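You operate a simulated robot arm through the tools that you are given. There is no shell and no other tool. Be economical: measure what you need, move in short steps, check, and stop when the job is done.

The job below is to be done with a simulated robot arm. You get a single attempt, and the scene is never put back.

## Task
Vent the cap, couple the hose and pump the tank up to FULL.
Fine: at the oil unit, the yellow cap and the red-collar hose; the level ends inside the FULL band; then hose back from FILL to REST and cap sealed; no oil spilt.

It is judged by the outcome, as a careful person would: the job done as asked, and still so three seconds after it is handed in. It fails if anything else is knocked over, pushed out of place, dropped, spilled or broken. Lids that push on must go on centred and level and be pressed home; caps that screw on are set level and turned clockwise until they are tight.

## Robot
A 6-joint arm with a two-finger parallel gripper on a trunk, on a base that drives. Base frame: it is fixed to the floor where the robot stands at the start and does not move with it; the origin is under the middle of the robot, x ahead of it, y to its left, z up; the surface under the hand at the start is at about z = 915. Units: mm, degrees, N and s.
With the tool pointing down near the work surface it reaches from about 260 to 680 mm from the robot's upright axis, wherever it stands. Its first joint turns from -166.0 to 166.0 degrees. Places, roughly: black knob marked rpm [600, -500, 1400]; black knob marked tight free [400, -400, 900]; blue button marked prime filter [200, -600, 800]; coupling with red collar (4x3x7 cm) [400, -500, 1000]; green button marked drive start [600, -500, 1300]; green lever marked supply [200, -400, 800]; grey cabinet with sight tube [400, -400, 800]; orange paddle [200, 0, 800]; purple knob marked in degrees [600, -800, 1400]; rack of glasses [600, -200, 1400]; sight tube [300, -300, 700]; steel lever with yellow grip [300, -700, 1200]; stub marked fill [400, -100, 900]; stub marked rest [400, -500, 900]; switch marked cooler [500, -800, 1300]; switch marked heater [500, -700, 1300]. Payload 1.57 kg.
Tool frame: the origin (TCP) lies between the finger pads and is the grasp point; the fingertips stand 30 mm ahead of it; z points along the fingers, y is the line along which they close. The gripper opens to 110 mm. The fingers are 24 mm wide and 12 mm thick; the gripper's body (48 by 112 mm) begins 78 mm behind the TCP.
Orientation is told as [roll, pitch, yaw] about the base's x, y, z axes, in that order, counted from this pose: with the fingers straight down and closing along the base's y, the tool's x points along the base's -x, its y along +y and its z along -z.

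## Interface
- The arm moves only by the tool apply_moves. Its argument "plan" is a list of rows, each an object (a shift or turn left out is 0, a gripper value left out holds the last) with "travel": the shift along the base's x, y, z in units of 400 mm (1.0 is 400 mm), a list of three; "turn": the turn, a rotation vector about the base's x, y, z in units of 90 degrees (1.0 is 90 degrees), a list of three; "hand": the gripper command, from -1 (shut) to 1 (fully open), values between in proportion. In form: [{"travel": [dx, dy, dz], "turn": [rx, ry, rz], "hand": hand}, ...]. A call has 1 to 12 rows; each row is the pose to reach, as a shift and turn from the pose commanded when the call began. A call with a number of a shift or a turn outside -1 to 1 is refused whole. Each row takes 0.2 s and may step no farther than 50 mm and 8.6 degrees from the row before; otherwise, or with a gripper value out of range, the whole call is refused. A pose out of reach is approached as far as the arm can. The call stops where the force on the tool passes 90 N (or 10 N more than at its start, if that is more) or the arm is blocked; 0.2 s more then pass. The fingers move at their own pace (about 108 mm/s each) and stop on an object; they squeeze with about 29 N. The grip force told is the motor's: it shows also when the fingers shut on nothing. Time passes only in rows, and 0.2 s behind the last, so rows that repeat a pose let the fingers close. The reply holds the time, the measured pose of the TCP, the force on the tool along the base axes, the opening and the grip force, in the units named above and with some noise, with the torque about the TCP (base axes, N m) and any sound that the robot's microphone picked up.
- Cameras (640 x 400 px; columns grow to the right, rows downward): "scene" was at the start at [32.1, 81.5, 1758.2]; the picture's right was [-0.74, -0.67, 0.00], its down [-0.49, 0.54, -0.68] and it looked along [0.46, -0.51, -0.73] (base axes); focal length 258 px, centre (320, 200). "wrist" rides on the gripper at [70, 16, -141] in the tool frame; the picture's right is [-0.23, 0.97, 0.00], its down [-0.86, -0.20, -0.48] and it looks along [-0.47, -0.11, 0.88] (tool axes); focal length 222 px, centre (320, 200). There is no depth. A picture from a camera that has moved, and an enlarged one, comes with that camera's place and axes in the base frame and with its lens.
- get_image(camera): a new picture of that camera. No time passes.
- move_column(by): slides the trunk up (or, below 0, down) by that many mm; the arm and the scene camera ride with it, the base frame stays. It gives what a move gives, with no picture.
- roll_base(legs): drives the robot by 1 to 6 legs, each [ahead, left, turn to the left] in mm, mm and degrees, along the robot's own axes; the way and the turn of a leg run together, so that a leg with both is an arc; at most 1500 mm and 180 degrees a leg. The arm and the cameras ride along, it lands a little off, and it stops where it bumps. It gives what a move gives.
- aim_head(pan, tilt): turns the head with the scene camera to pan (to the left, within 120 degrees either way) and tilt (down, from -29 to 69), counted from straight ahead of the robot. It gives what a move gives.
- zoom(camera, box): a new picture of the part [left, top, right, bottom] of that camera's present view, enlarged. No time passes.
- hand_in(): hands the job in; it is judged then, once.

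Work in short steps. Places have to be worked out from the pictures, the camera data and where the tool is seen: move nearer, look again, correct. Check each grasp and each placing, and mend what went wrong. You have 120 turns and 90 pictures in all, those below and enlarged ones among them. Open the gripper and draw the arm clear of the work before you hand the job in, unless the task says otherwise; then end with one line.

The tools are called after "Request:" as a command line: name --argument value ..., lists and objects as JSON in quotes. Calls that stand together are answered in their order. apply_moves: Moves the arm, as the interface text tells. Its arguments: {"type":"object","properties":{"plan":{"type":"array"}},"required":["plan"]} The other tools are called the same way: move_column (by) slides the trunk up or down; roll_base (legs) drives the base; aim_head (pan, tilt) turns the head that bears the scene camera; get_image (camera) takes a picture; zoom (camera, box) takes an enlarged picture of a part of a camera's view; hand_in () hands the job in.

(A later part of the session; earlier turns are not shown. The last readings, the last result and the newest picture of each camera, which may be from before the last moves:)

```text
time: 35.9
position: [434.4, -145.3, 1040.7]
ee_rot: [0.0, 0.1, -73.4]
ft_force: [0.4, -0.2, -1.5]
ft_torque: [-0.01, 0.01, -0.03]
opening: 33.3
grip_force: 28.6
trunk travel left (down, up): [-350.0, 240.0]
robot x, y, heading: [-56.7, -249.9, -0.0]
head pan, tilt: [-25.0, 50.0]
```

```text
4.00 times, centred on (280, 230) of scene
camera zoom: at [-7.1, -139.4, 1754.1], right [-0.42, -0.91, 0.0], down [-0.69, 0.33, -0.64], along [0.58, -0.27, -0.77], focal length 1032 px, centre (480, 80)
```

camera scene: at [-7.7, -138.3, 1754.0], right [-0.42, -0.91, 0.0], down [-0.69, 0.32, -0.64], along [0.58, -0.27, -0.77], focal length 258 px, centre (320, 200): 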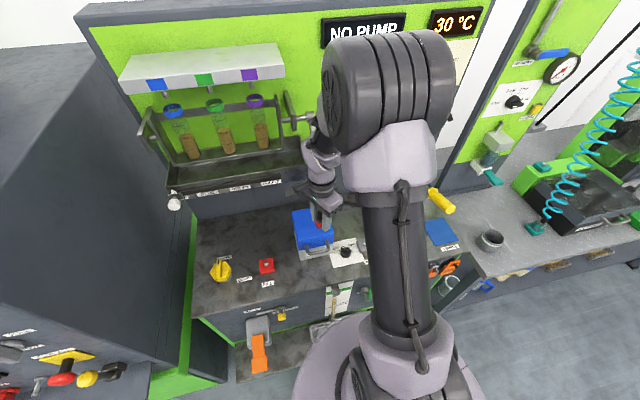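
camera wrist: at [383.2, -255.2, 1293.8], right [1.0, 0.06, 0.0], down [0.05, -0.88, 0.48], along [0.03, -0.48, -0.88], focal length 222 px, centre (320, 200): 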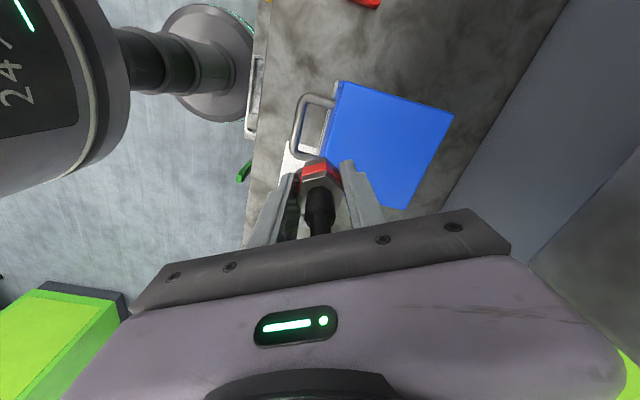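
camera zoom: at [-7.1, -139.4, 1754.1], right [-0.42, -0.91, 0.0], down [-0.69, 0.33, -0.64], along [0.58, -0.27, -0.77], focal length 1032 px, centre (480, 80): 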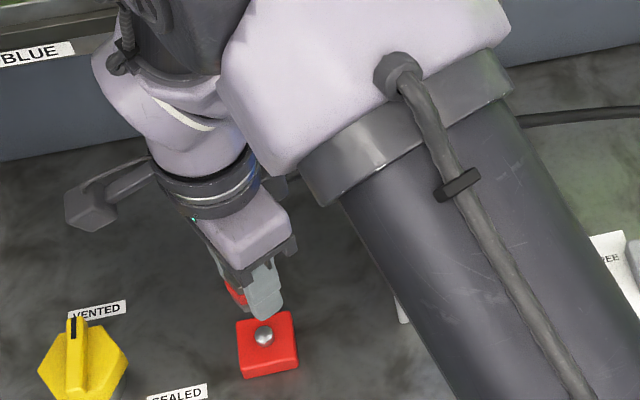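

Relative to the tool the FILL nub is about 3 mm nearer and 4 mm to the left. I correct and lower to just above it, then check.

Request:
apply_moves --plan '[{"travel": [-0.0078, 0.009, 0]}, {"travel": [-0.0078, 0.009, -0.07]}, {"travel": [-0.0078, 0.009, -0.1]}]'

Request:
zoom --camera "wrist" --box '[200, 70, 440, 220]'

Request:
zoom --camera "scene" --box '[240, 230, 304, 270]'

```text
time: 36.7
position: [431.2, -141.5, 1000.8]
ee_rot: [0.1, 0.1, -73.3]
ft_force: [0.2, -0.5, -0.3]
ft_torque: [-0.02, -0.03, -0.03]
opening: 33.6
grip_force: 29.3
trunk travel left (down, up): [-350.0, 240.0]
robot x, y, heading: [-56.4, -248.3, -0.1]
head pan, tilt: [-25.0, 50.0]
```

```text
2.67 times, centred on (320, 145) of wrist
camera zoom: at [428.1, -70.9, 1141.4], right [1.0, 0.06, 0.0], down [0.05, -0.88, 0.48], along [0.03, -0.48, -0.88], focal length 592 px, centre (320, 347)
```

zoom: 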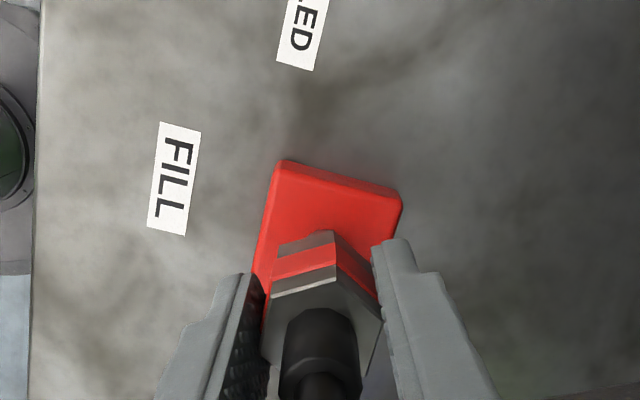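

```text
10.00 times, centred on (272, 250) of scene
camera zoom: at [-8.2, -139.4, 1754.1], right [-0.42, -0.91, 0.0], down [-0.69, 0.33, -0.64], along [0.58, -0.27, -0.77], focal length 2579 px, centre (800, -300)
```

zoom: 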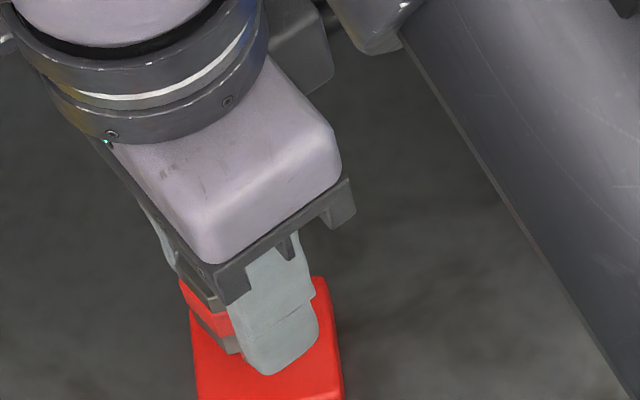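

Alignment matches the REST view to within about 1–2 mm. I lower to the seating height in small steps.

Request:
apply_moves --plan '[{"travel": [0.002, -0.003, -0.02]}, {"travel": [0.002, -0.003, -0.04]}, {"travel": [0.002, -0.003, -0.06]}, {"travel": [0.002, -0.003, -0.075]}, {"travel": [0.002, -0.003, -0.086]}]'

Request:
zoom --camera "wrist" --box '[200, 90, 440, 240]'

```text
time: 37.9
position: [431.5, -142.7, 969.7]
ee_rot: [0.3, 0.1, -73.2]
ft_force: [7.5, 2.7, 26.0]
ft_torque: [-0.1, 0.29, -0.08]
opening: 33.9
grip_force: 29.0
trunk travel left (down, up): [-350.0, 240.0]
robot x, y, heading: [-55.3, -248.1, -0.2]
head pan, tilt: [-25.0, 50.0]
```

```text
2.67 times, centred on (320, 165) of wrist
camera zoom: at [428.5, -71.3, 1110.1], right [1.0, 0.06, 0.01], down [0.05, -0.88, 0.48], along [0.03, -0.47, -0.88], focal length 592 px, centre (320, 293)
```

zoom: 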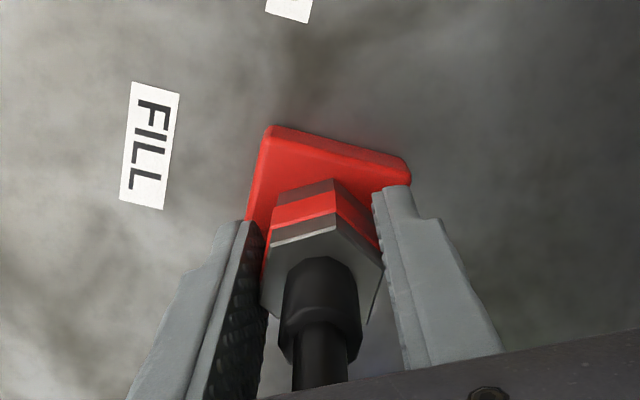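

Contact at z≈970 with 26 N; I press a little further to be sure it is home.

Request:
apply_moves --plan '[{"travel": [0, 0, -0.008]}, {"travel": [0, 0, -0.014]}, {"travel": [0, 0, -0.014]}]'

Request:
zoom --camera "wrist" --box '[200, 90, 440, 240]'

```text
time: 38.7
position: [431.2, -141.1, 966.1]
ee_rot: [0.5, 0.1, -73.3]
ft_force: [19.8, 1.6, 75.4]
ft_torque: [-0.8, 1.6, 0.11]
opening: 34.0
grip_force: 28.6
trunk travel left (down, up): [-350.0, 240.0]
robot x, y, heading: [-57.7, -244.1, -0.2]
head pan, tilt: [-25.0, 50.0]
```

```text
2.67 times, centred on (320, 165) of wrist
camera zoom: at [427.7, -71.5, 1106.4], right [1.0, 0.06, 0.01], down [0.05, -0.88, 0.48], along [0.04, -0.47, -0.88], focal length 592 px, centre (320, 293)
```

zoom: 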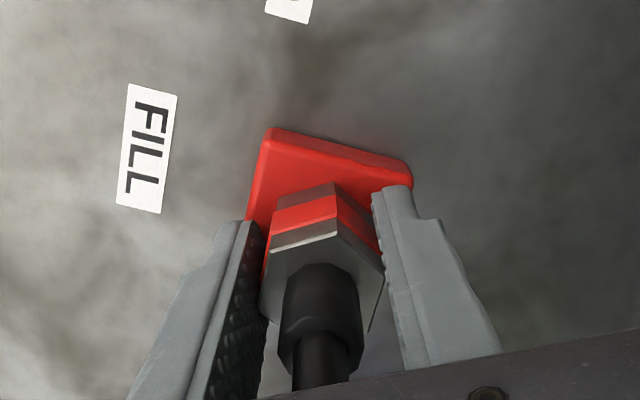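

The geometry now matches the seated REST picture. I ease the load, open, and inspect from above.

Request:
apply_moves --plan '[{"travel": [0, 0, 0.012]}, {"travel": [0, 0, 0.012], "hand": -0.2}, {"travel": [0, 0, 0.012], "hand": 0.0}, {"travel": [0, 0, 0.012], "hand": 0.0}, {"travel": [0, 0, 0.1], "hand": 0.0}, {"travel": [0, 0, 0.2], "hand": 0.0}, {"travel": [0, 0.02, 0.3], "hand": 0.0}]'

Request:
zoom --camera "wrist" --box '[200, 70, 440, 220]'

Request:
zoom --camera "scene" --box '[208, 210, 336, 290]'

```text
time: 40.3
position: [428.1, -134.4, 1082.1]
ee_rot: [0.0, 0.1, -73.2]
ft_force: [-0.6, 1.4, -0.5]
ft_torque: [0.04, 0.0, 0.01]
opening: 55.2
grip_force: 0.0
trunk travel left (down, up): [-350.0, 240.0]
robot x, y, heading: [-60.4, -250.6, -0.3]
head pan, tilt: [-25.0, 50.0]
```

```text
2.67 times, centred on (320, 145) of wrist
camera zoom: at [426.3, -62.9, 1222.5], right [1.0, 0.06, 0.0], down [0.05, -0.88, 0.48], along [0.03, -0.48, -0.88], focal length 592 px, centre (320, 347)
```

zoom: 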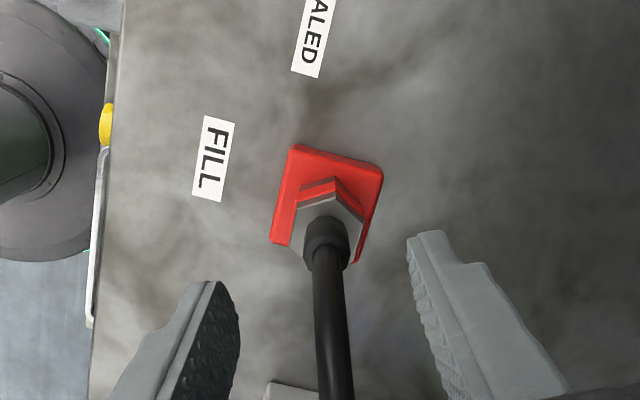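

```text
5.00 times, centred on (272, 250) of scene
camera zoom: at [-9.2, -139.4, 1754.1], right [-0.42, -0.91, 0.0], down [-0.69, 0.32, -0.64], along [0.58, -0.27, -0.77], focal length 1290 px, centre (560, -50)
```

zoom: 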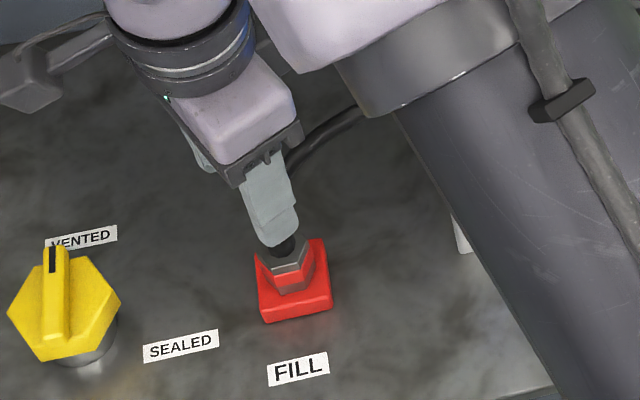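

The coupling is seated on FILL and the cap is vented. I now go over to the hand pump, turning the fingers to close across the lever, and take a look.

Request:
apply_moves --plan '[{"travel": [0, 0, 0.12]}, {"travel": [0, 0, 0.24], "turn": [0, 0, 0.08]}, {"travel": [-0.03, 0, 0.35], "turn": [0, 0, 0.16]}, {"travel": [-0.08, -0.09, 0.4], "turn": [0, 0, 0.24]}, {"travel": [-0.12, -0.19, 0.42], "turn": [0, 0, 0.32]}, {"travel": [-0.16, -0.29, 0.44], "turn": [0, 0, 0.4]}, {"travel": [-0.2, -0.39, 0.46], "turn": [0, 0, 0.48]}, {"travel": [-0.24, -0.49, 0.48], "turn": [0, 0, 0.56]}, {"travel": [-0.28, -0.59, 0.5], "turn": [0, 0, 0.62]}, {"travel": [-0.32, -0.69, 0.52], "turn": [0, 0, 0.667]}, {"travel": [-0.35, -0.79, 0.54], "turn": [0, 0, 0.667]}]'

Request:
aim_head --pan -45 --tilt 45

Request:
get_image --camera "wrist"

Request:
get_image --camera "scene"

```text
time: 42.7
position: [288.1, -453.0, 1298.7]
ee_rot: [0.0, 0.0, -13.3]
ft_force: [0.1, -0.7, 0.1]
ft_torque: [0.02, 0.01, 0.0]
opening: 54.9
grip_force: 0.1
trunk travel left (down, up): [-350.0, 240.0]
robot x, y, heading: [-58.4, -245.4, -0.1]
head pan, tilt: [-25.0, 50.0]
```

```text
time: 43.5
position: [288.0, -449.9, 1299.9]
ee_rot: [0.0, 0.0, -13.2]
ft_force: [-0.4, 0.4, 0.2]
ft_torque: [0.02, -0.02, 0.0]
opening: 55.1
grip_force: 0.1
trunk travel left (down, up): [-350.0, 240.0]
robot x, y, heading: [-57.8, -243.9, -0.1]
head pan, tilt: [-45.0, 45.0]
```

```text
44 pictures are left
camera wrist: at [227.6, -418.8, 1440.2], right [0.44, 0.9, 0.0], down [0.79, -0.39, 0.48], along [0.43, -0.21, -0.88], focal length 222 px, centre (320, 200)
```

wrist: 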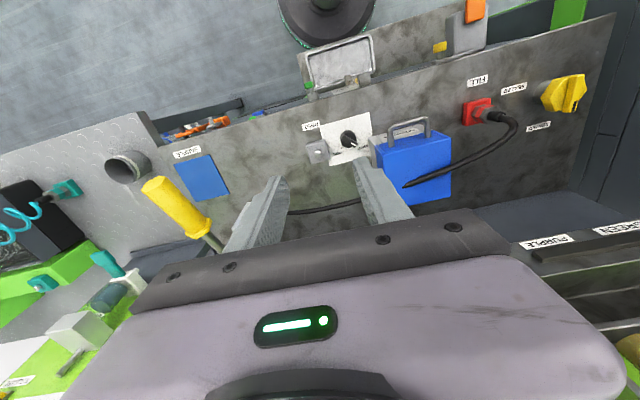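

```text
43 pictures are left
camera scene: at [-20.4, -164.6, 1761.0], right [-0.71, -0.71, 0.0], down [-0.5, 0.5, -0.71], along [0.5, -0.5, -0.71], focal length 258 px, centre (320, 200)
```

scene: 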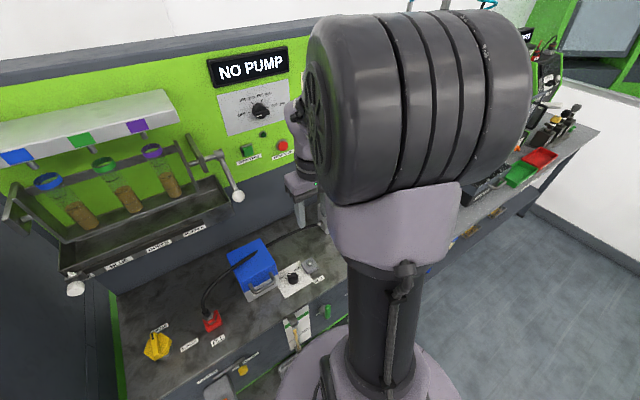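

The grip runs roughly from (248,-683,1165) to (345,-700,1125), along the unit's depth. I move above it for a closer look.

Request:
apply_moves --plan '[{"travel": [0, -0.12, 0], "hand": 0.2}, {"travel": [0, -0.24, 0], "hand": 0.2}, {"travel": [0, -0.36, 0], "hand": 0.2}, {"travel": [0.01, -0.48, 0], "hand": 0.2}, {"travel": [0.01, -0.58, 0], "hand": 0.2}]'

Request:
get_image --camera "wrist"

Request:
get_image --camera "scene"

```text
time: 44.8
position: [295.2, -684.5, 1299.1]
ee_rot: [0.1, 0.2, -13.3]
ft_force: [-0.4, -0.7, 0.2]
ft_torque: [-0.02, -0.01, 0.02]
opening: 66.0
grip_force: 0.0
trunk travel left (down, up): [-350.0, 240.0]
robot x, y, heading: [-57.0, -248.1, -0.3]
head pan, tilt: [-45.0, 45.0]
```

```text
42 pictures are left
camera wrist: at [233.2, -653.6, 1438.9], right [0.44, 0.9, 0.0], down [0.79, -0.39, 0.48], along [0.43, -0.21, -0.88], focal length 222 px, centre (320, 200)
```

wrist: 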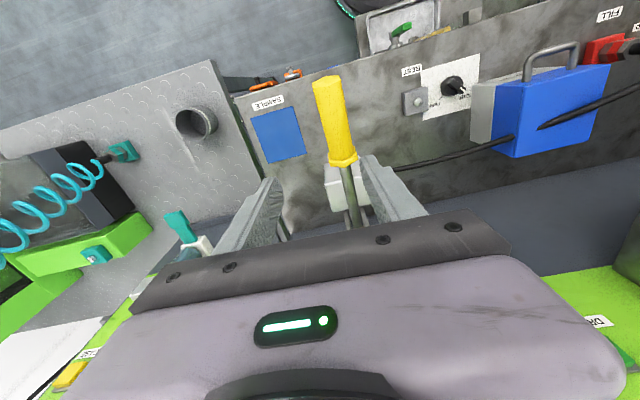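

```text
41 pictures are left
camera scene: at [-20.1, -166.0, 1761.1], right [-0.71, -0.71, 0.0], down [-0.5, 0.5, -0.71], along [0.5, -0.5, -0.71], focal length 258 px, centre (320, 200)
```

scene: 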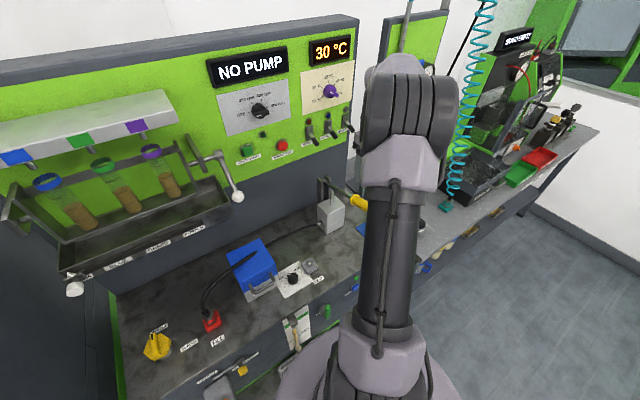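

Triangulating: grip from (238,-648,1200) to (327,-666,1158). I shift over its middle, go partly down and check.

Request:
apply_moves --plan '[{"travel": [-0.035, 0.07, 0]}, {"travel": [-0.035, 0.07, -0.1]}, {"travel": [-0.035, 0.07, -0.16]}]'

Request:
get_image --camera "wrist"

```text
time: 45.5
position: [281.5, -655.1, 1234.1]
ee_rot: [-0.1, 0.2, -13.2]
ft_force: [0.0, -1.1, 0.5]
ft_torque: [-0.02, -0.05, -0.04]
opening: 66.0
grip_force: 0.1
trunk travel left (down, up): [-350.0, 240.0]
robot x, y, heading: [-53.2, -247.4, -0.2]
head pan, tilt: [-45.0, 45.0]
```

```text
40 pictures are left
camera wrist: at [218.8, -622.6, 1375.0], right [0.44, 0.9, 0.0], down [0.79, -0.39, 0.48], along [0.43, -0.21, -0.88], focal length 222 px, centre (320, 200)
```

wrist: 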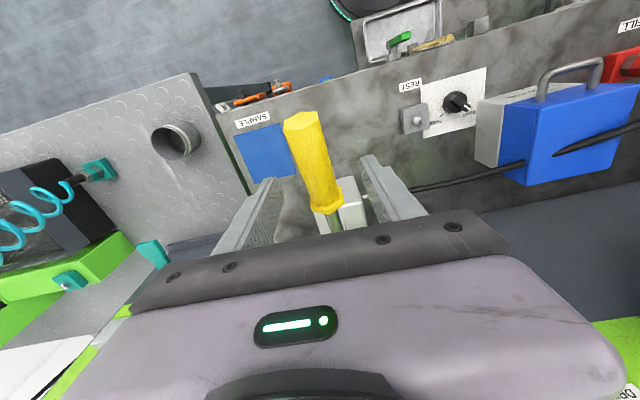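

Fingers straddle the grip. I descend about 50 mm and close.

Request:
apply_moves --plan '[{"travel": [0, -0.006, -0.07]}, {"travel": [0, -0.006, -0.125]}, {"travel": [0, -0.006, -0.125], "hand": -1}, {"travel": [0, -0.006, -0.125], "hand": -1}, {"travel": [0, -0.006, -0.125], "hand": -1}]'

Request:
get_image --camera "wrist"

```text
time: 46.8
position: [281.3, -656.2, 1185.5]
ee_rot: [0.0, 0.2, -13.1]
ft_force: [1.1, 0.9, -1.0]
ft_torque: [0.26, -0.22, 1.09]
opening: 31.8
grip_force: 40.4
trunk travel left (down, up): [-350.0, 240.0]
robot x, y, heading: [-58.4, -248.5, -0.0]
head pan, tilt: [-45.0, 45.0]
```

```text
39 pictures are left
camera wrist: at [219.2, -626.3, 1325.0], right [0.44, 0.9, 0.0], down [0.79, -0.39, 0.48], along [0.43, -0.21, -0.88], focal length 222 px, centre (320, 200)
```

wrist: 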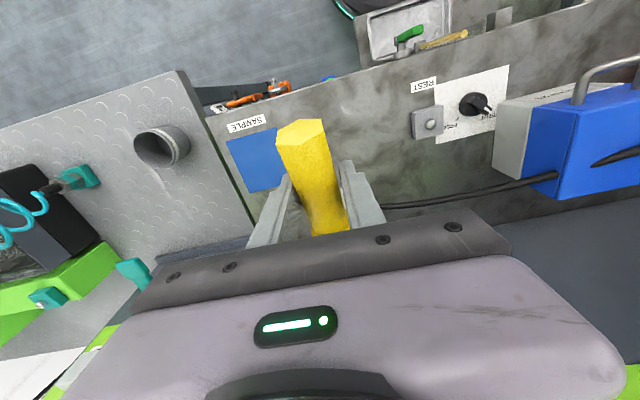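

The lever is gripped (32 mm). I start the down-stroke along its arc, with an estimated 150 mm lever radius, in short steps while reading forces.

Request:
apply_moves --plan '[{"travel": [-0.009, 0.002, -0.025]}, {"travel": [-0.018, 0.004, -0.049]}, {"travel": [-0.025, 0.0055, -0.075]}, {"travel": [-0.03, 0.007, -0.1]}]'

Request:
get_image --camera "scene"

```text
time: 47.8
position: [270.5, -656.2, 1143.4]
ee_rot: [0.0, 0.1, -13.2]
ft_force: [21.0, -5.0, 5.3]
ft_torque: [0.08, -1.05, 1.06]
opening: 32.3
grip_force: 40.8
trunk travel left (down, up): [-350.0, 240.0]
robot x, y, heading: [-56.7, -249.0, 0.0]
head pan, tilt: [-45.0, 45.0]
```

```text
38 pictures are left
camera scene: at [-16.6, -165.2, 1761.0], right [-0.71, -0.71, 0.0], down [-0.5, 0.5, -0.71], along [0.5, -0.5, -0.71], focal length 258 px, centre (320, 200)
```

scene: 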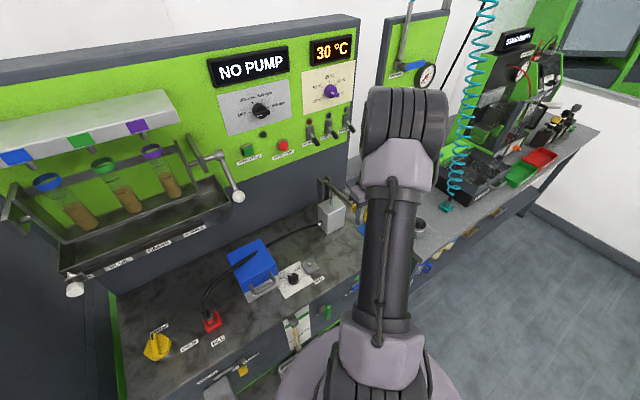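

Request:
apply_moves --plan '[{"travel": [0.008, -0.002, -0.03]}, {"travel": [0.01, -0.0025, -0.06]}, {"travel": [0.012, -0.003, -0.09]}, {"travel": [0.016, -0.004, -0.12]}]'

Request:
zoom --camera "scene" --box '[270, 290, 350, 340]'

```text
time: 48.8
position: [270.8, -655.0, 1095.3]
ee_rot: [0.1, 0.0, -13.3]
ft_force: [-15.7, 0.7, 5.8]
ft_torque: [-0.1, -0.67, 0.85]
opening: 32.3
grip_force: 40.8
trunk travel left (down, up): [-350.0, 240.0]
robot x, y, heading: [-56.3, -247.8, -0.0]
head pan, tilt: [-45.0, 45.0]
```

```text
8.00 times, centred on (310, 315) of scene
camera zoom: at [-24.2, -163.8, 1761.0], right [-0.71, -0.71, 0.0], down [-0.5, 0.5, -0.71], along [0.5, -0.5, -0.71], focal length 2063 px, centre (400, -720)
```

zoom: 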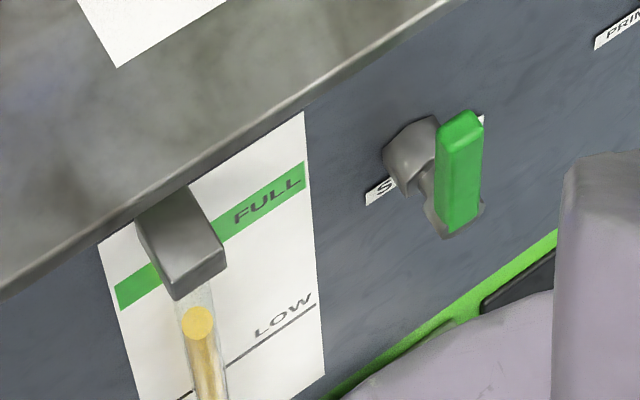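

The sight tube is readable in this view. I continue the down-stroke to find its end.

Request:
apply_moves --plan '[{"travel": [-0.012, 0.003, -0.025]}, {"travel": [-0.012, 0.003, -0.05]}, {"travel": [-0.01, 0.0025, -0.075]}, {"travel": [-0.006, 0.0015, -0.1]}]'

Request:
zoom --camera "scene" --box '[270, 290, 350, 340]'

Request:
get_image --camera "wrist"

```text
time: 49.8
position: [274.4, -656.2, 1055.5]
ee_rot: [-0.1, 0.0, -13.1]
ft_force: [23.3, -11.0, 15.1]
ft_torque: [-0.22, -0.32, 1.1]
opening: 32.5
grip_force: 40.9
trunk travel left (down, up): [-350.0, 240.0]
robot x, y, heading: [-55.5, -245.8, 0.3]
head pan, tilt: [-45.0, 45.0]
```

```text
8.00 times, centred on (310, 315) of scene
camera zoom: at [-17.1, -165.2, 1761.0], right [-0.71, -0.71, 0.0], down [-0.5, 0.5, -0.71], along [0.5, -0.5, -0.71], focal length 2063 px, centre (400, -720)
```

zoom: 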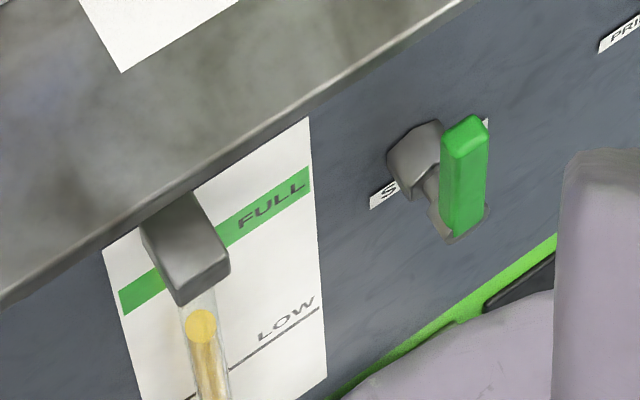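

```text
35 pictures are left
camera wrist: at [213.3, -624.9, 1197.2], right [0.44, 0.9, 0.0], down [0.79, -0.39, 0.48], along [0.43, -0.21, -0.88], focal length 222 px, centre (320, 200)
```

wrist: 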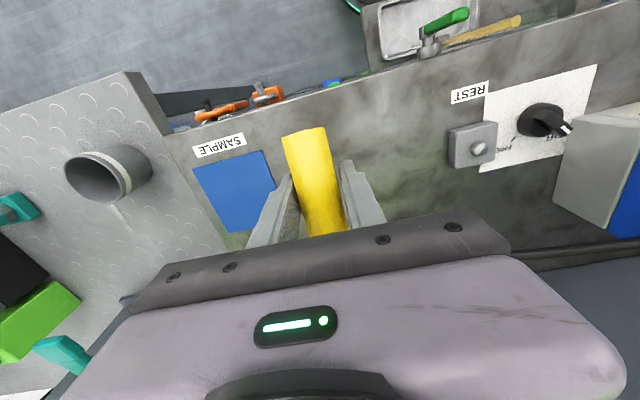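

The level has hardly changed on the down-stroke so far. I return the lever up and see whether the level rises over a full cycle.

Request:
apply_moves --plan '[{"travel": [-0.004, 0.001, 0.05]}, {"travel": [-0.007, 0.0017, 0.1]}, {"travel": [-0.007, 0.0017, 0.15]}, {"travel": [-0.004, 0.001, 0.2]}, {"travel": [0.004, -0.001, 0.25]}, {"travel": [0.015, -0.0035, 0.3]}, {"travel": [0.02, -0.005, 0.32]}]'

Request:
zoom --camera "scene" --box '[270, 290, 350, 340]'

```text
time: 51.4
position: [277.7, -657.6, 1182.0]
ee_rot: [0.2, 0.3, -13.2]
ft_force: [-14.7, 10.2, -32.3]
ft_torque: [0.24, 0.03, 1.06]
opening: 32.8
grip_force: 40.7
trunk travel left (down, up): [-350.0, 240.0]
robot x, y, heading: [-59.2, -246.4, 0.1]
head pan, tilt: [-45.0, 45.0]
```

```text
8.00 times, centred on (310, 315) of scene
camera zoom: at [-21.2, -165.0, 1760.5], right [-0.71, -0.71, 0.0], down [-0.5, 0.5, -0.71], along [0.5, -0.5, -0.71], focal length 2063 px, centre (400, -720)
```

zoom: 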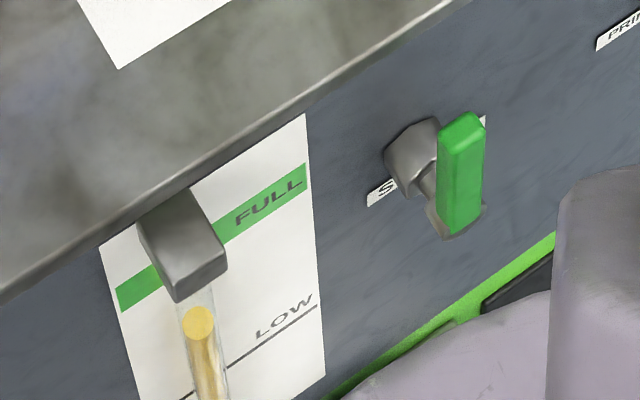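

No change, though the top stop was reached (-32 N) and the bottom stop had not been. I make a full down-stroke until it resists, following a corrected arc (R≈250, pivot height ≈1115).

Request:
apply_moves --plan '[{"travel": [-0.0134, 0.0032, -0.0625]}, {"travel": [-0.0207, 0.0049, -0.125]}, {"travel": [-0.022, 0.0052, -0.1875]}, {"travel": [-0.0168, 0.004, -0.25]}, {"travel": [-0.0056, 0.0013, -0.3125]}, {"travel": [0.0122, -0.0029, -0.375]}, {"travel": [0.0265, -0.0063, -0.4125]}, {"travel": [0.0435, -0.0103, -0.45]}]'

Request:
zoom --camera "scene" --box '[270, 290, 350, 340]'

Request:
get_image --camera "scene"

```text
time: 53.1
position: [292.9, -660.0, 1002.9]
ee_rot: [0.2, 0.2, -13.3]
ft_force: [-20.3, -7.6, 31.4]
ft_torque: [-0.2, -0.63, 1.0]
opening: 32.7
grip_force: 40.8
trunk travel left (down, up): [-350.0, 240.0]
robot x, y, heading: [-57.5, -244.1, 0.0]
head pan, tilt: [-45.0, 45.0]
```

```text
8.00 times, centred on (310, 315) of scene
camera zoom: at [-24.9, -164.6, 1761.1], right [-0.71, -0.71, 0.0], down [-0.5, 0.5, -0.71], along [0.5, -0.5, -0.71], focal length 2063 px, centre (400, -720)
```

zoom: 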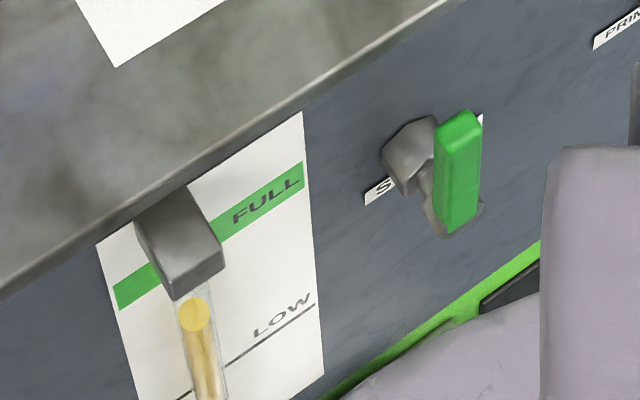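

```text
32 pictures are left
camera scene: at [-24.9, -164.6, 1761.1], right [-0.71, -0.71, 0.0], down [-0.5, 0.5, -0.71], along [0.5, -0.5, -0.71], focal length 258 px, centre (320, 200)
```

scene: 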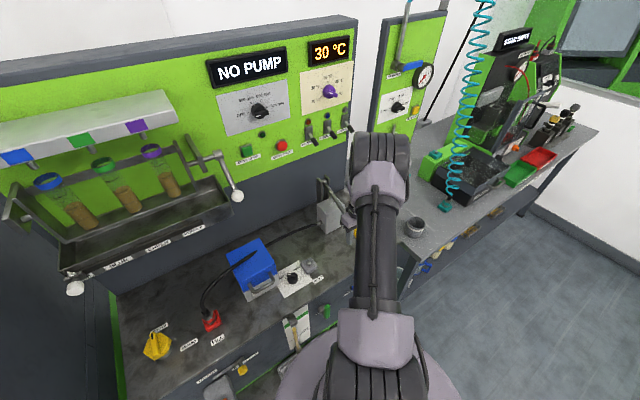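

The level rose by about 7 mm with the full stroke, so full strokes pump. By my geometry the level is now ≈803, the FULL band is ≈815–848, and about four more strokes are needed. I do one full up-down cycle.

Request:
apply_moves --plan '[{"travel": [-0.0325, 0.0077, 0.08]}, {"travel": [-0.054, 0.0127, 0.16]}, {"travel": [-0.064, 0.0151, 0.24]}, {"travel": [-0.0645, 0.0152, 0.32]}, {"travel": [-0.0545, 0.0129, 0.4]}, {"travel": [-0.0435, 0.0103, 0.45]}, {"travel": [-0.0595, 0.014, 0.37]}, {"travel": [-0.0655, 0.0155, 0.29]}, {"travel": [-0.061, 0.0144, 0.21]}, {"travel": [-0.0475, 0.0112, 0.13]}, {"travel": [-0.026, 0.0061, 0.06]}, {"travel": [0, 0, 0]}]'

Request:
zoom --camera "scene" --box '[270, 290, 350, 340]'

```text
time: 55.8
position: [295.0, -661.1, 1004.1]
ee_rot: [0.0, 0.0, -13.3]
ft_force: [-17.0, -7.7, 34.3]
ft_torque: [0.08, -0.55, 1.15]
opening: 32.6
grip_force: 41.4
trunk travel left (down, up): [-350.0, 240.0]
robot x, y, heading: [-58.3, -247.4, 0.0]
head pan, tilt: [-45.0, 45.0]
```

```text
8.00 times, centred on (310, 315) of scene
camera zoom: at [-24.6, -166.2, 1761.5], right [-0.71, -0.71, 0.0], down [-0.5, 0.5, -0.71], along [0.5, -0.5, -0.71], focal length 2063 px, centre (400, -720)
```

zoom: 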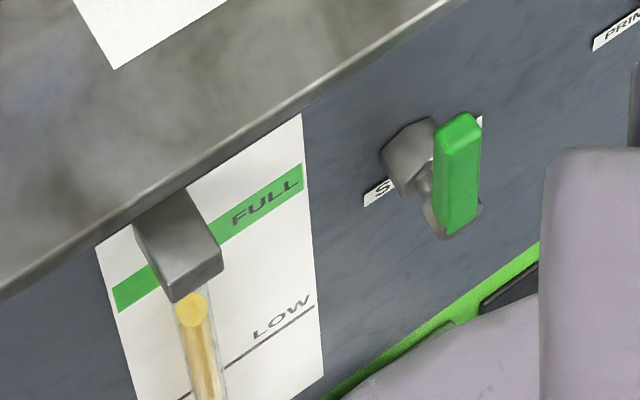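

Another 8 mm or so (now ≈812). I do a second stroke, and check again.

Request:
apply_moves --plan '[{"travel": [-0.0325, 0.0077, 0.08]}, {"travel": [-0.054, 0.0127, 0.16]}, {"travel": [-0.064, 0.0151, 0.24]}, {"travel": [-0.0645, 0.0152, 0.32]}, {"travel": [-0.0545, 0.0129, 0.4]}, {"travel": [-0.0435, 0.0103, 0.45]}, {"travel": [-0.0595, 0.014, 0.37]}, {"travel": [-0.0655, 0.0155, 0.29]}, {"travel": [-0.061, 0.0144, 0.21]}, {"travel": [-0.0475, 0.0112, 0.13]}, {"travel": [-0.026, 0.0061, 0.06]}, {"travel": [0, 0, 0]}]'

Request:
zoom --camera "scene" --box '[270, 290, 350, 340]'

```text
time: 58.4
position: [293.9, -659.2, 1003.5]
ee_rot: [-0.1, 0.0, -13.4]
ft_force: [-22.8, 4.5, 53.6]
ft_torque: [-0.08, -2.47, 1.47]
opening: 32.2
grip_force: 40.5
trunk travel left (down, up): [-350.0, 240.0]
robot x, y, heading: [-55.2, -244.6, 0.0]
head pan, tilt: [-45.0, 45.0]
```

```text
8.00 times, centred on (310, 315) of scene
camera zoom: at [-25.2, -162.2, 1761.3], right [-0.71, -0.71, 0.0], down [-0.5, 0.5, -0.71], along [0.5, -0.5, -0.7], focal length 2063 px, centre (400, -720)
```

zoom: 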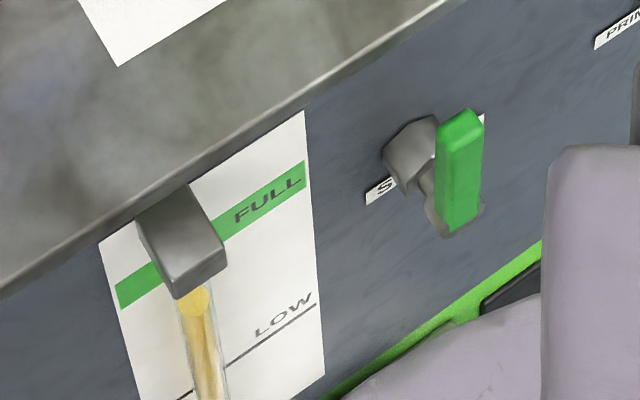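

The level is reaching under the tube's top block in this steep view (≈822 by estimate). I raise the lever, release it, and back off for a shallower check.

Request:
apply_moves --plan '[{"travel": [-0.0325, 0.0077, 0.08]}, {"travel": [-0.054, 0.0127, 0.16]}, {"travel": [-0.064, 0.0151, 0.24]}, {"travel": [-0.0645, 0.0152, 0.32]}, {"travel": [-0.0545, 0.0129, 0.4]}, {"travel": [-0.0435, 0.0103, 0.45]}, {"travel": [-0.0435, 0.0103, 0.445], "hand": -0.2}, {"travel": [-0.0435, 0.0103, 0.445], "hand": 0.2}, {"travel": [-0.0435, 0.0103, 0.445], "hand": 0.2}, {"travel": [-0.0435, 0.0103, 0.55], "hand": 0.2}, {"travel": [-0.0435, 0.0103, 0.65], "hand": 0.2}, {"travel": [-0.0435, 0.0103, 0.75], "hand": 0.2}]'

Request:
roll_base --legs '[[-450, 0, 0]]'

Request:
aim_head --pan -18 --tilt 48

Request:
get_image --camera "scene"

```text
time: 61.0
position: [278.2, -657.8, 1304.5]
ee_rot: [0.1, 0.1, -13.2]
ft_force: [-0.6, 0.7, 0.7]
ft_torque: [-0.04, 0.01, 0.02]
opening: 65.9
grip_force: 0.1
trunk travel left (down, up): [-350.0, 240.0]
robot x, y, heading: [-57.3, -249.3, -0.1]
head pan, tilt: [-45.0, 45.0]
```

```text
time: 63.7
position: [-175.7, -657.5, 1303.6]
ee_rot: [0.1, 0.0, -13.6]
ft_force: [0.3, -0.1, 0.2]
ft_torque: [0.04, 0.0, -0.05]
opening: 66.0
grip_force: 0.0
trunk travel left (down, up): [-350.0, 240.0]
robot x, y, heading: [-508.1, -243.4, -0.5]
head pan, tilt: [-45.0, 45.0]
```

```text
time: 64.6
position: [-175.8, -657.3, 1303.6]
ee_rot: [0.0, 0.1, -13.6]
ft_force: [0.3, 0.6, 0.2]
ft_torque: [-0.03, 0.01, 0.03]
opening: 66.1
grip_force: 0.1
trunk travel left (down, up): [-350.0, 240.0]
robot x, y, heading: [-508.9, -249.4, -0.6]
head pan, tilt: [-18.0, 48.0]
```

```text
29 pictures are left
camera scene: at [-454.3, -129.6, 1756.8], right [-0.32, -0.95, 0.0], down [-0.7, 0.24, -0.67], along [0.63, -0.21, -0.74], focal length 258 px, centre (320, 200)
```

scene: 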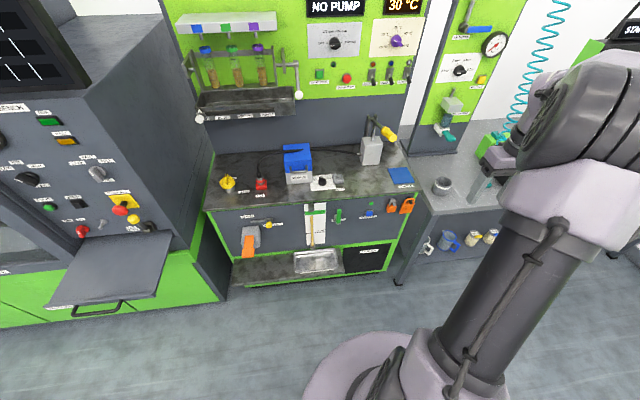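

Request:
move_column --by -300

Request:
aim_head --pan -18 --tilt 35

Request:
zoom --camera "scene" --box '[290, 175, 354, 215]'

```text
time: 67.6
position: [-173.6, -658.0, 1004.3]
ee_rot: [0.0, 0.1, -13.7]
ft_force: [0.7, 0.1, -0.4]
ft_torque: [0.03, 0.03, -0.03]
opening: 65.9
grip_force: 0.1
trunk travel left (down, up): [-50.0, 540.0]
robot x, y, heading: [-514.3, -248.6, -0.6]
head pan, tilt: [-18.0, 48.0]
```

```text
time: 68.3
position: [-174.9, -657.0, 1003.9]
ee_rot: [0.1, 0.1, -13.5]
ft_force: [-0.4, 0.3, -0.6]
ft_torque: [0.0, 0.02, 0.04]
opening: 66.1
grip_force: 0.0
trunk travel left (down, up): [-50.0, 540.0]
robot x, y, heading: [-507.9, -245.2, -0.7]
head pan, tilt: [-18.0, 35.0]
```

```text
10.00 times, centred on (322, 195) of scene
camera zoom: at [-445.4, -132.4, 1475.8], right [-0.32, -0.95, 0.0], down [-0.54, 0.18, -0.82], along [0.78, -0.26, -0.57], focal length 2579 px, centre (300, 250)
```

zoom: 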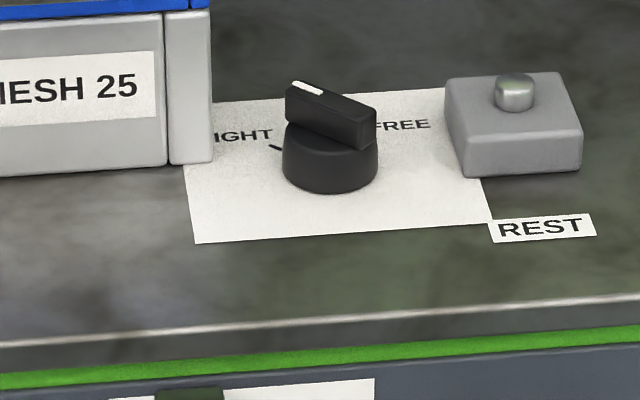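

The tube is a little lower in the view; I zoom there.

Request:
zoom --camera "scene" --box '[286, 205, 350, 245]'

```text
10.00 times, centred on (318, 225) of scene
camera zoom: at [-445.4, -132.4, 1475.8], right [-0.32, -0.95, 0.0], down [-0.54, 0.18, -0.82], along [0.78, -0.26, -0.57], focal length 2579 px, centre (340, -50)
```

zoom: 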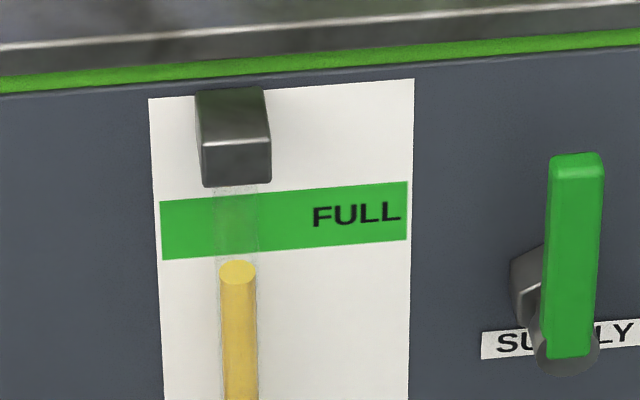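

Allowing for the tube's 15 mm stand-off, the level is only about 3 mm into the FULL band (≈29 mm high). One more stroke of ≈8 mm puts it near the middle, so I return to the pump.

Request:
move_column --by 300

Request:
roll_base --legs '[[451, 2, 0.6]]'

Request:
get_image --camera "wrist"

```text
time: 71.3
position: [-174.1, -657.6, 1303.6]
ee_rot: [0.0, 0.1, -13.5]
ft_force: [-0.1, -0.1, -0.7]
ft_torque: [0.02, -0.01, 0.0]
opening: 65.8
grip_force: 0.1
trunk travel left (down, up): [-350.0, 240.0]
robot x, y, heading: [-507.5, -247.6, -0.7]
head pan, tilt: [-18.0, 35.0]
```

```text
time: 74.0
position: [272.2, -653.3, 1303.8]
ee_rot: [0.0, 0.2, -13.2]
ft_force: [-0.2, 0.5, 0.3]
ft_torque: [0.01, 0.04, -0.01]
opening: 66.1
grip_force: 0.0
trunk travel left (down, up): [-350.0, 240.0]
robot x, y, heading: [-61.6, -248.1, -0.0]
head pan, tilt: [-18.0, 35.0]
```

```text
26 pictures are left
camera wrist: at [211.3, -622.4, 1445.0], right [0.44, 0.9, 0.0], down [0.79, -0.39, 0.48], along [0.43, -0.21, -0.88], focal length 222 px, centre (320, 200)
```

wrist: 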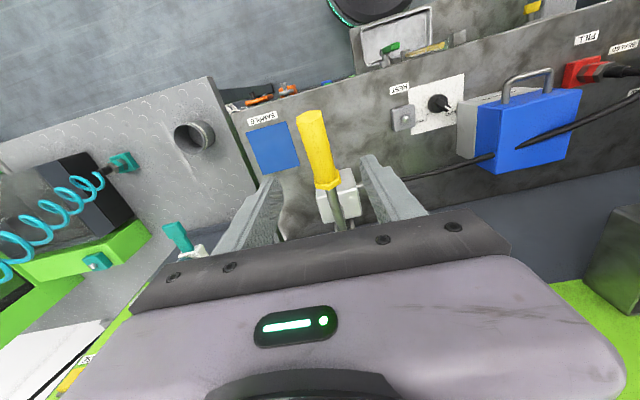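

The lever is still up and aligned; I descend to the same grip point and close.

Request:
apply_moves --plan '[{"travel": [0.02, -0.0075, -0.1]}, {"travel": [0.02, -0.0075, -0.2]}, {"travel": [0.02, -0.0075, -0.296]}, {"travel": [0.02, -0.0075, -0.296], "hand": -1}, {"travel": [0.02, -0.0075, -0.296], "hand": -1}, {"travel": [0.02, -0.0075, -0.296], "hand": -1}]'

Request:
aim_head --pan -45 --tilt 45

Request:
get_image --camera "wrist"

```text
time: 75.4
position: [280.3, -658.2, 1186.8]
ee_rot: [0.1, 0.2, -13.0]
ft_force: [3.3, -5.0, -5.3]
ft_torque: [0.13, -0.33, 1.05]
opening: 32.0
grip_force: 40.6
trunk travel left (down, up): [-350.0, 240.0]
robot x, y, heading: [-64.1, -243.3, 0.4]
head pan, tilt: [-18.0, 35.0]
```

```text
time: 76.3
position: [279.8, -657.6, 1185.7]
ee_rot: [0.1, 0.2, -13.1]
ft_force: [1.7, -5.6, -6.6]
ft_torque: [0.25, -0.01, 1.01]
opening: 32.0
grip_force: 40.6
trunk travel left (down, up): [-350.0, 240.0]
robot x, y, heading: [-65.8, -248.3, 0.2]
head pan, tilt: [-45.0, 45.0]
```

```text
25 pictures are left
camera wrist: at [218.5, -626.4, 1327.0], right [0.44, 0.9, 0.0], down [0.79, -0.39, 0.48], along [0.43, -0.21, -0.88], focal length 222 px, centre (320, 200)
```

wrist: 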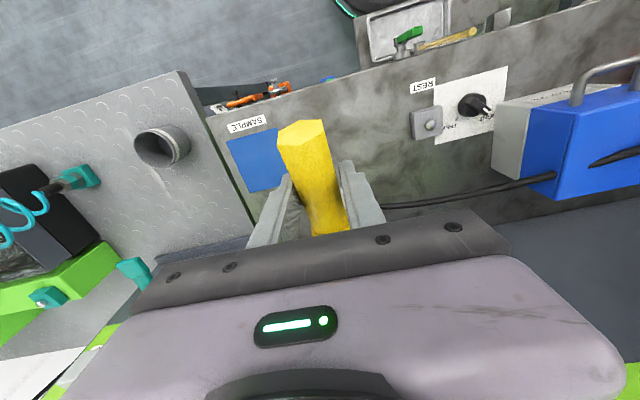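

Same grasp as before. One full down-stroke, then up again and release.

Request:
apply_moves --plan '[{"travel": [-0.0134, 0.0032, -0.0625]}, {"travel": [-0.0207, 0.0049, -0.125]}, {"travel": [-0.022, 0.0052, -0.1875]}, {"travel": [-0.0168, 0.004, -0.25]}, {"travel": [-0.0056, 0.0013, -0.3125]}, {"travel": [0.0122, -0.0029, -0.375]}, {"travel": [0.0265, -0.0063, -0.4125]}, {"travel": [0.0435, -0.0103, -0.45]}]'

Request:
zoom --camera "scene" --box '[270, 290, 350, 340]'

Request:
apply_moves --plan '[{"travel": [-0.0325, 0.0077, 0.08]}, {"travel": [-0.054, 0.0127, 0.16]}, {"travel": [-0.064, 0.0151, 0.24]}, {"travel": [-0.0645, 0.0152, 0.32]}, {"travel": [-0.0545, 0.0129, 0.4]}, {"travel": [-0.0435, 0.0103, 0.45]}, {"travel": [-0.0435, 0.0103, 0.445], "hand": -0.2}, {"travel": [-0.0435, 0.0103, 0.445], "hand": 0.2}, {"travel": [-0.0435, 0.0103, 0.445], "hand": 0.2}, {"travel": [-0.0435, 0.0103, 0.55], "hand": 0.2}, {"travel": [-0.0435, 0.0103, 0.65], "hand": 0.2}, {"travel": [-0.0435, 0.0103, 0.75], "hand": 0.0}]'

```text
time: 78.1
position: [294.4, -660.2, 1006.4]
ee_rot: [0.2, 0.0, -13.1]
ft_force: [-23.1, -10.7, 29.2]
ft_torque: [-0.13, -0.63, 0.95]
opening: 32.9
grip_force: 41.3
trunk travel left (down, up): [-350.0, 240.0]
robot x, y, heading: [-65.0, -244.3, -0.1]
head pan, tilt: [-45.0, 45.0]
```

```text
8.00 times, centred on (310, 315) of scene
camera zoom: at [-33.8, -161.8, 1761.1], right [-0.71, -0.71, 0.0], down [-0.5, 0.5, -0.71], along [0.5, -0.5, -0.71], focal length 2063 px, centre (400, -720)
```

zoom: 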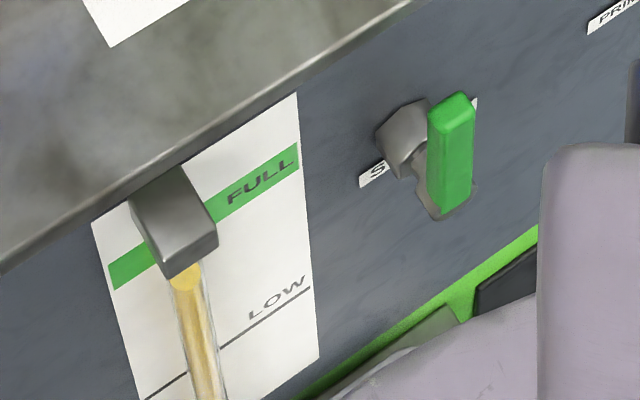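

```text
time: 80.7
position: [277.5, -655.0, 1304.6]
ee_rot: [0.0, 0.2, -13.1]
ft_force: [0.0, -0.1, 0.2]
ft_torque: [0.0, -0.03, -0.01]
opening: 54.9
grip_force: 0.1
trunk travel left (down, up): [-350.0, 240.0]
robot x, y, heading: [-64.9, -241.9, 0.2]
head pan, tilt: [-45.0, 45.0]
```

I back off again to confirm the level before taking the hose off.

Request:
roll_base --legs '[[-450, 0, 0]]'

Request:
move_column --by -340

Request:
aim_head --pan -18 --tilt 35

Request:
zoom --camera "scene" --box '[278, 190, 358, 240]'

```text
time: 83.5
position: [-185.3, -657.0, 1303.9]
ee_rot: [0.1, 0.2, -13.1]
ft_force: [-0.5, -1.0, -0.1]
ft_torque: [0.02, -0.04, -0.01]
opening: 54.9
grip_force: 0.1
trunk travel left (down, up): [-350.0, 240.0]
robot x, y, heading: [-526.9, -245.0, -0.1]
head pan, tilt: [-45.0, 45.0]
```

```text
time: 86.8
position: [-183.9, -657.5, 964.2]
ee_rot: [0.0, 0.1, -13.0]
ft_force: [0.0, 0.0, -0.2]
ft_torque: [-0.03, 0.02, 0.01]
opening: 55.2
grip_force: 0.0
trunk travel left (down, up): [-10.0, 580.0]
robot x, y, heading: [-528.2, -243.7, 0.0]
head pan, tilt: [-45.0, 45.0]
```

```text
time: 87.8
position: [-184.5, -655.7, 964.5]
ee_rot: [-0.1, 0.1, -13.1]
ft_force: [-0.2, 0.5, 0.6]
ft_torque: [0.02, -0.01, -0.02]
opening: 55.1
grip_force: 0.0
trunk travel left (down, up): [-10.0, 580.0]
robot x, y, heading: [-528.0, -243.8, 0.1]
head pan, tilt: [-18.0, 35.0]
```

```text
8.00 times, centred on (318, 215) of scene
camera zoom: at [-466.5, -131.9, 1435.8], right [-0.31, -0.95, 0.0], down [-0.55, 0.18, -0.82], along [0.78, -0.25, -0.57], focal length 2063 px, centre (336, 80)
```

zoom: 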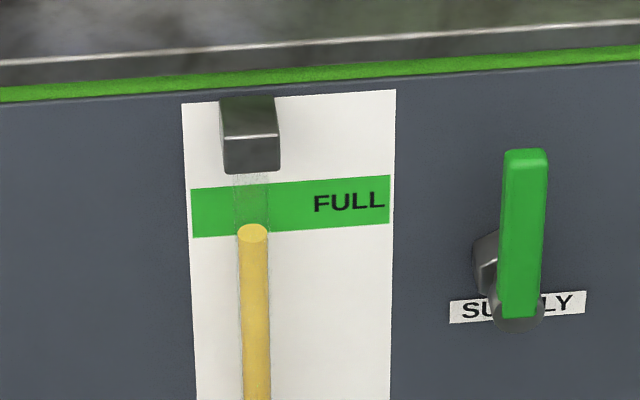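

The level is in the middle of the FULL band. Now I return to bring the hose back to REST.

Request:
move_column --by 340

Request:
roll_base --legs '[[471, -4, 0]]'

Request:
apply_moves --plan '[{"travel": [0, 0.1, 0]}, {"travel": [0, 0.2, 0], "turn": [0, 0, -0.08]}, {"travel": [0, 0.3, 0], "turn": [0, 0, -0.16]}, {"travel": [0, 0.4, 0], "turn": [0, 0, -0.24]}, {"travel": [0.03, 0.5, 0], "turn": [0, 0, -0.32]}, {"travel": [0.06, 0.6, 0], "turn": [0, 0, -0.4]}, {"travel": [0.1, 0.7, 0], "turn": [0, 0, -0.48]}, {"travel": [0.14, 0.8, 0], "turn": [0, 0, -0.54]}, {"travel": [0.18, 0.9, 0], "turn": [0, 0, -0.6]}, {"travel": [0.22, 1.0, 0], "turn": [0, 0, -0.667]}]'

```text
time: 91.1
position: [-184.2, -657.6, 1304.3]
ee_rot: [0.1, 0.0, -13.0]
ft_force: [0.1, 0.3, -1.0]
ft_torque: [-0.02, 0.04, -0.03]
opening: 55.0
grip_force: 0.1
trunk travel left (down, up): [-350.0, 240.0]
robot x, y, heading: [-525.9, -245.4, 0.1]
head pan, tilt: [-18.0, 35.0]
```

```text
time: 93.9
position: [279.6, -661.3, 1304.2]
ee_rot: [0.1, 0.3, -13.1]
ft_force: [-0.3, 1.4, -0.9]
ft_torque: [0.02, 0.04, 0.0]
opening: 55.0
grip_force: 0.1
trunk travel left (down, up): [-350.0, 240.0]
robot x, y, heading: [-63.4, -251.2, 0.1]
head pan, tilt: [-18.0, 35.0]
```

```text
time: 96.1
position: [368.7, -258.6, 1302.9]
ee_rot: [0.0, 0.0, -73.2]
ft_force: [0.6, 0.6, 0.3]
ft_torque: [-0.04, 0.01, 0.01]
opening: 55.2
grip_force: 0.2
trunk travel left (down, up): [-350.0, 240.0]
robot x, y, heading: [-65.7, -250.3, 0.4]
head pan, tilt: [-18.0, 35.0]
```

Request:
apply_moves --plan '[{"travel": [0.05, 0.1, 0]}, {"travel": [0.1, 0.2, 0]}, {"travel": [0.158, 0.29, 0]}, {"travel": [0.158, 0.29, -0.12]}, {"travel": [0.158, 0.29, -0.24]}, {"travel": [0.158, 0.29, -0.36]}, {"travel": [0.158, 0.29, -0.47]}, {"travel": [0.158, 0.29, -0.53]}]'

Request:
zoom --camera "wrist" --box '[200, 70, 440, 220]'

```text
time: 97.9
position: [429.6, -143.3, 1089.3]
ee_rot: [0.1, 0.0, -73.2]
ft_force: [0.5, 0.6, 0.9]
ft_torque: [-0.03, -0.03, -0.01]
opening: 54.9
grip_force: 0.0
trunk travel left (down, up): [-350.0, 240.0]
robot x, y, heading: [-67.5, -248.6, 0.1]
head pan, tilt: [-18.0, 35.0]
```

```text
2.67 times, centred on (320, 145) of wrist
camera zoom: at [427.5, -73.2, 1230.1], right [1.0, 0.06, 0.0], down [0.06, -0.88, 0.48], along [0.03, -0.48, -0.88], focal length 592 px, centre (320, 347)
```

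zoom: 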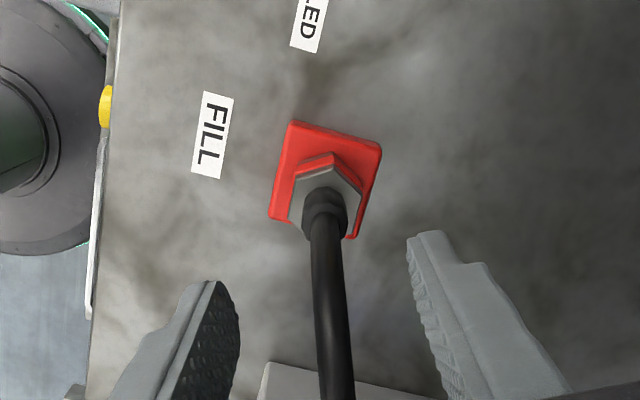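

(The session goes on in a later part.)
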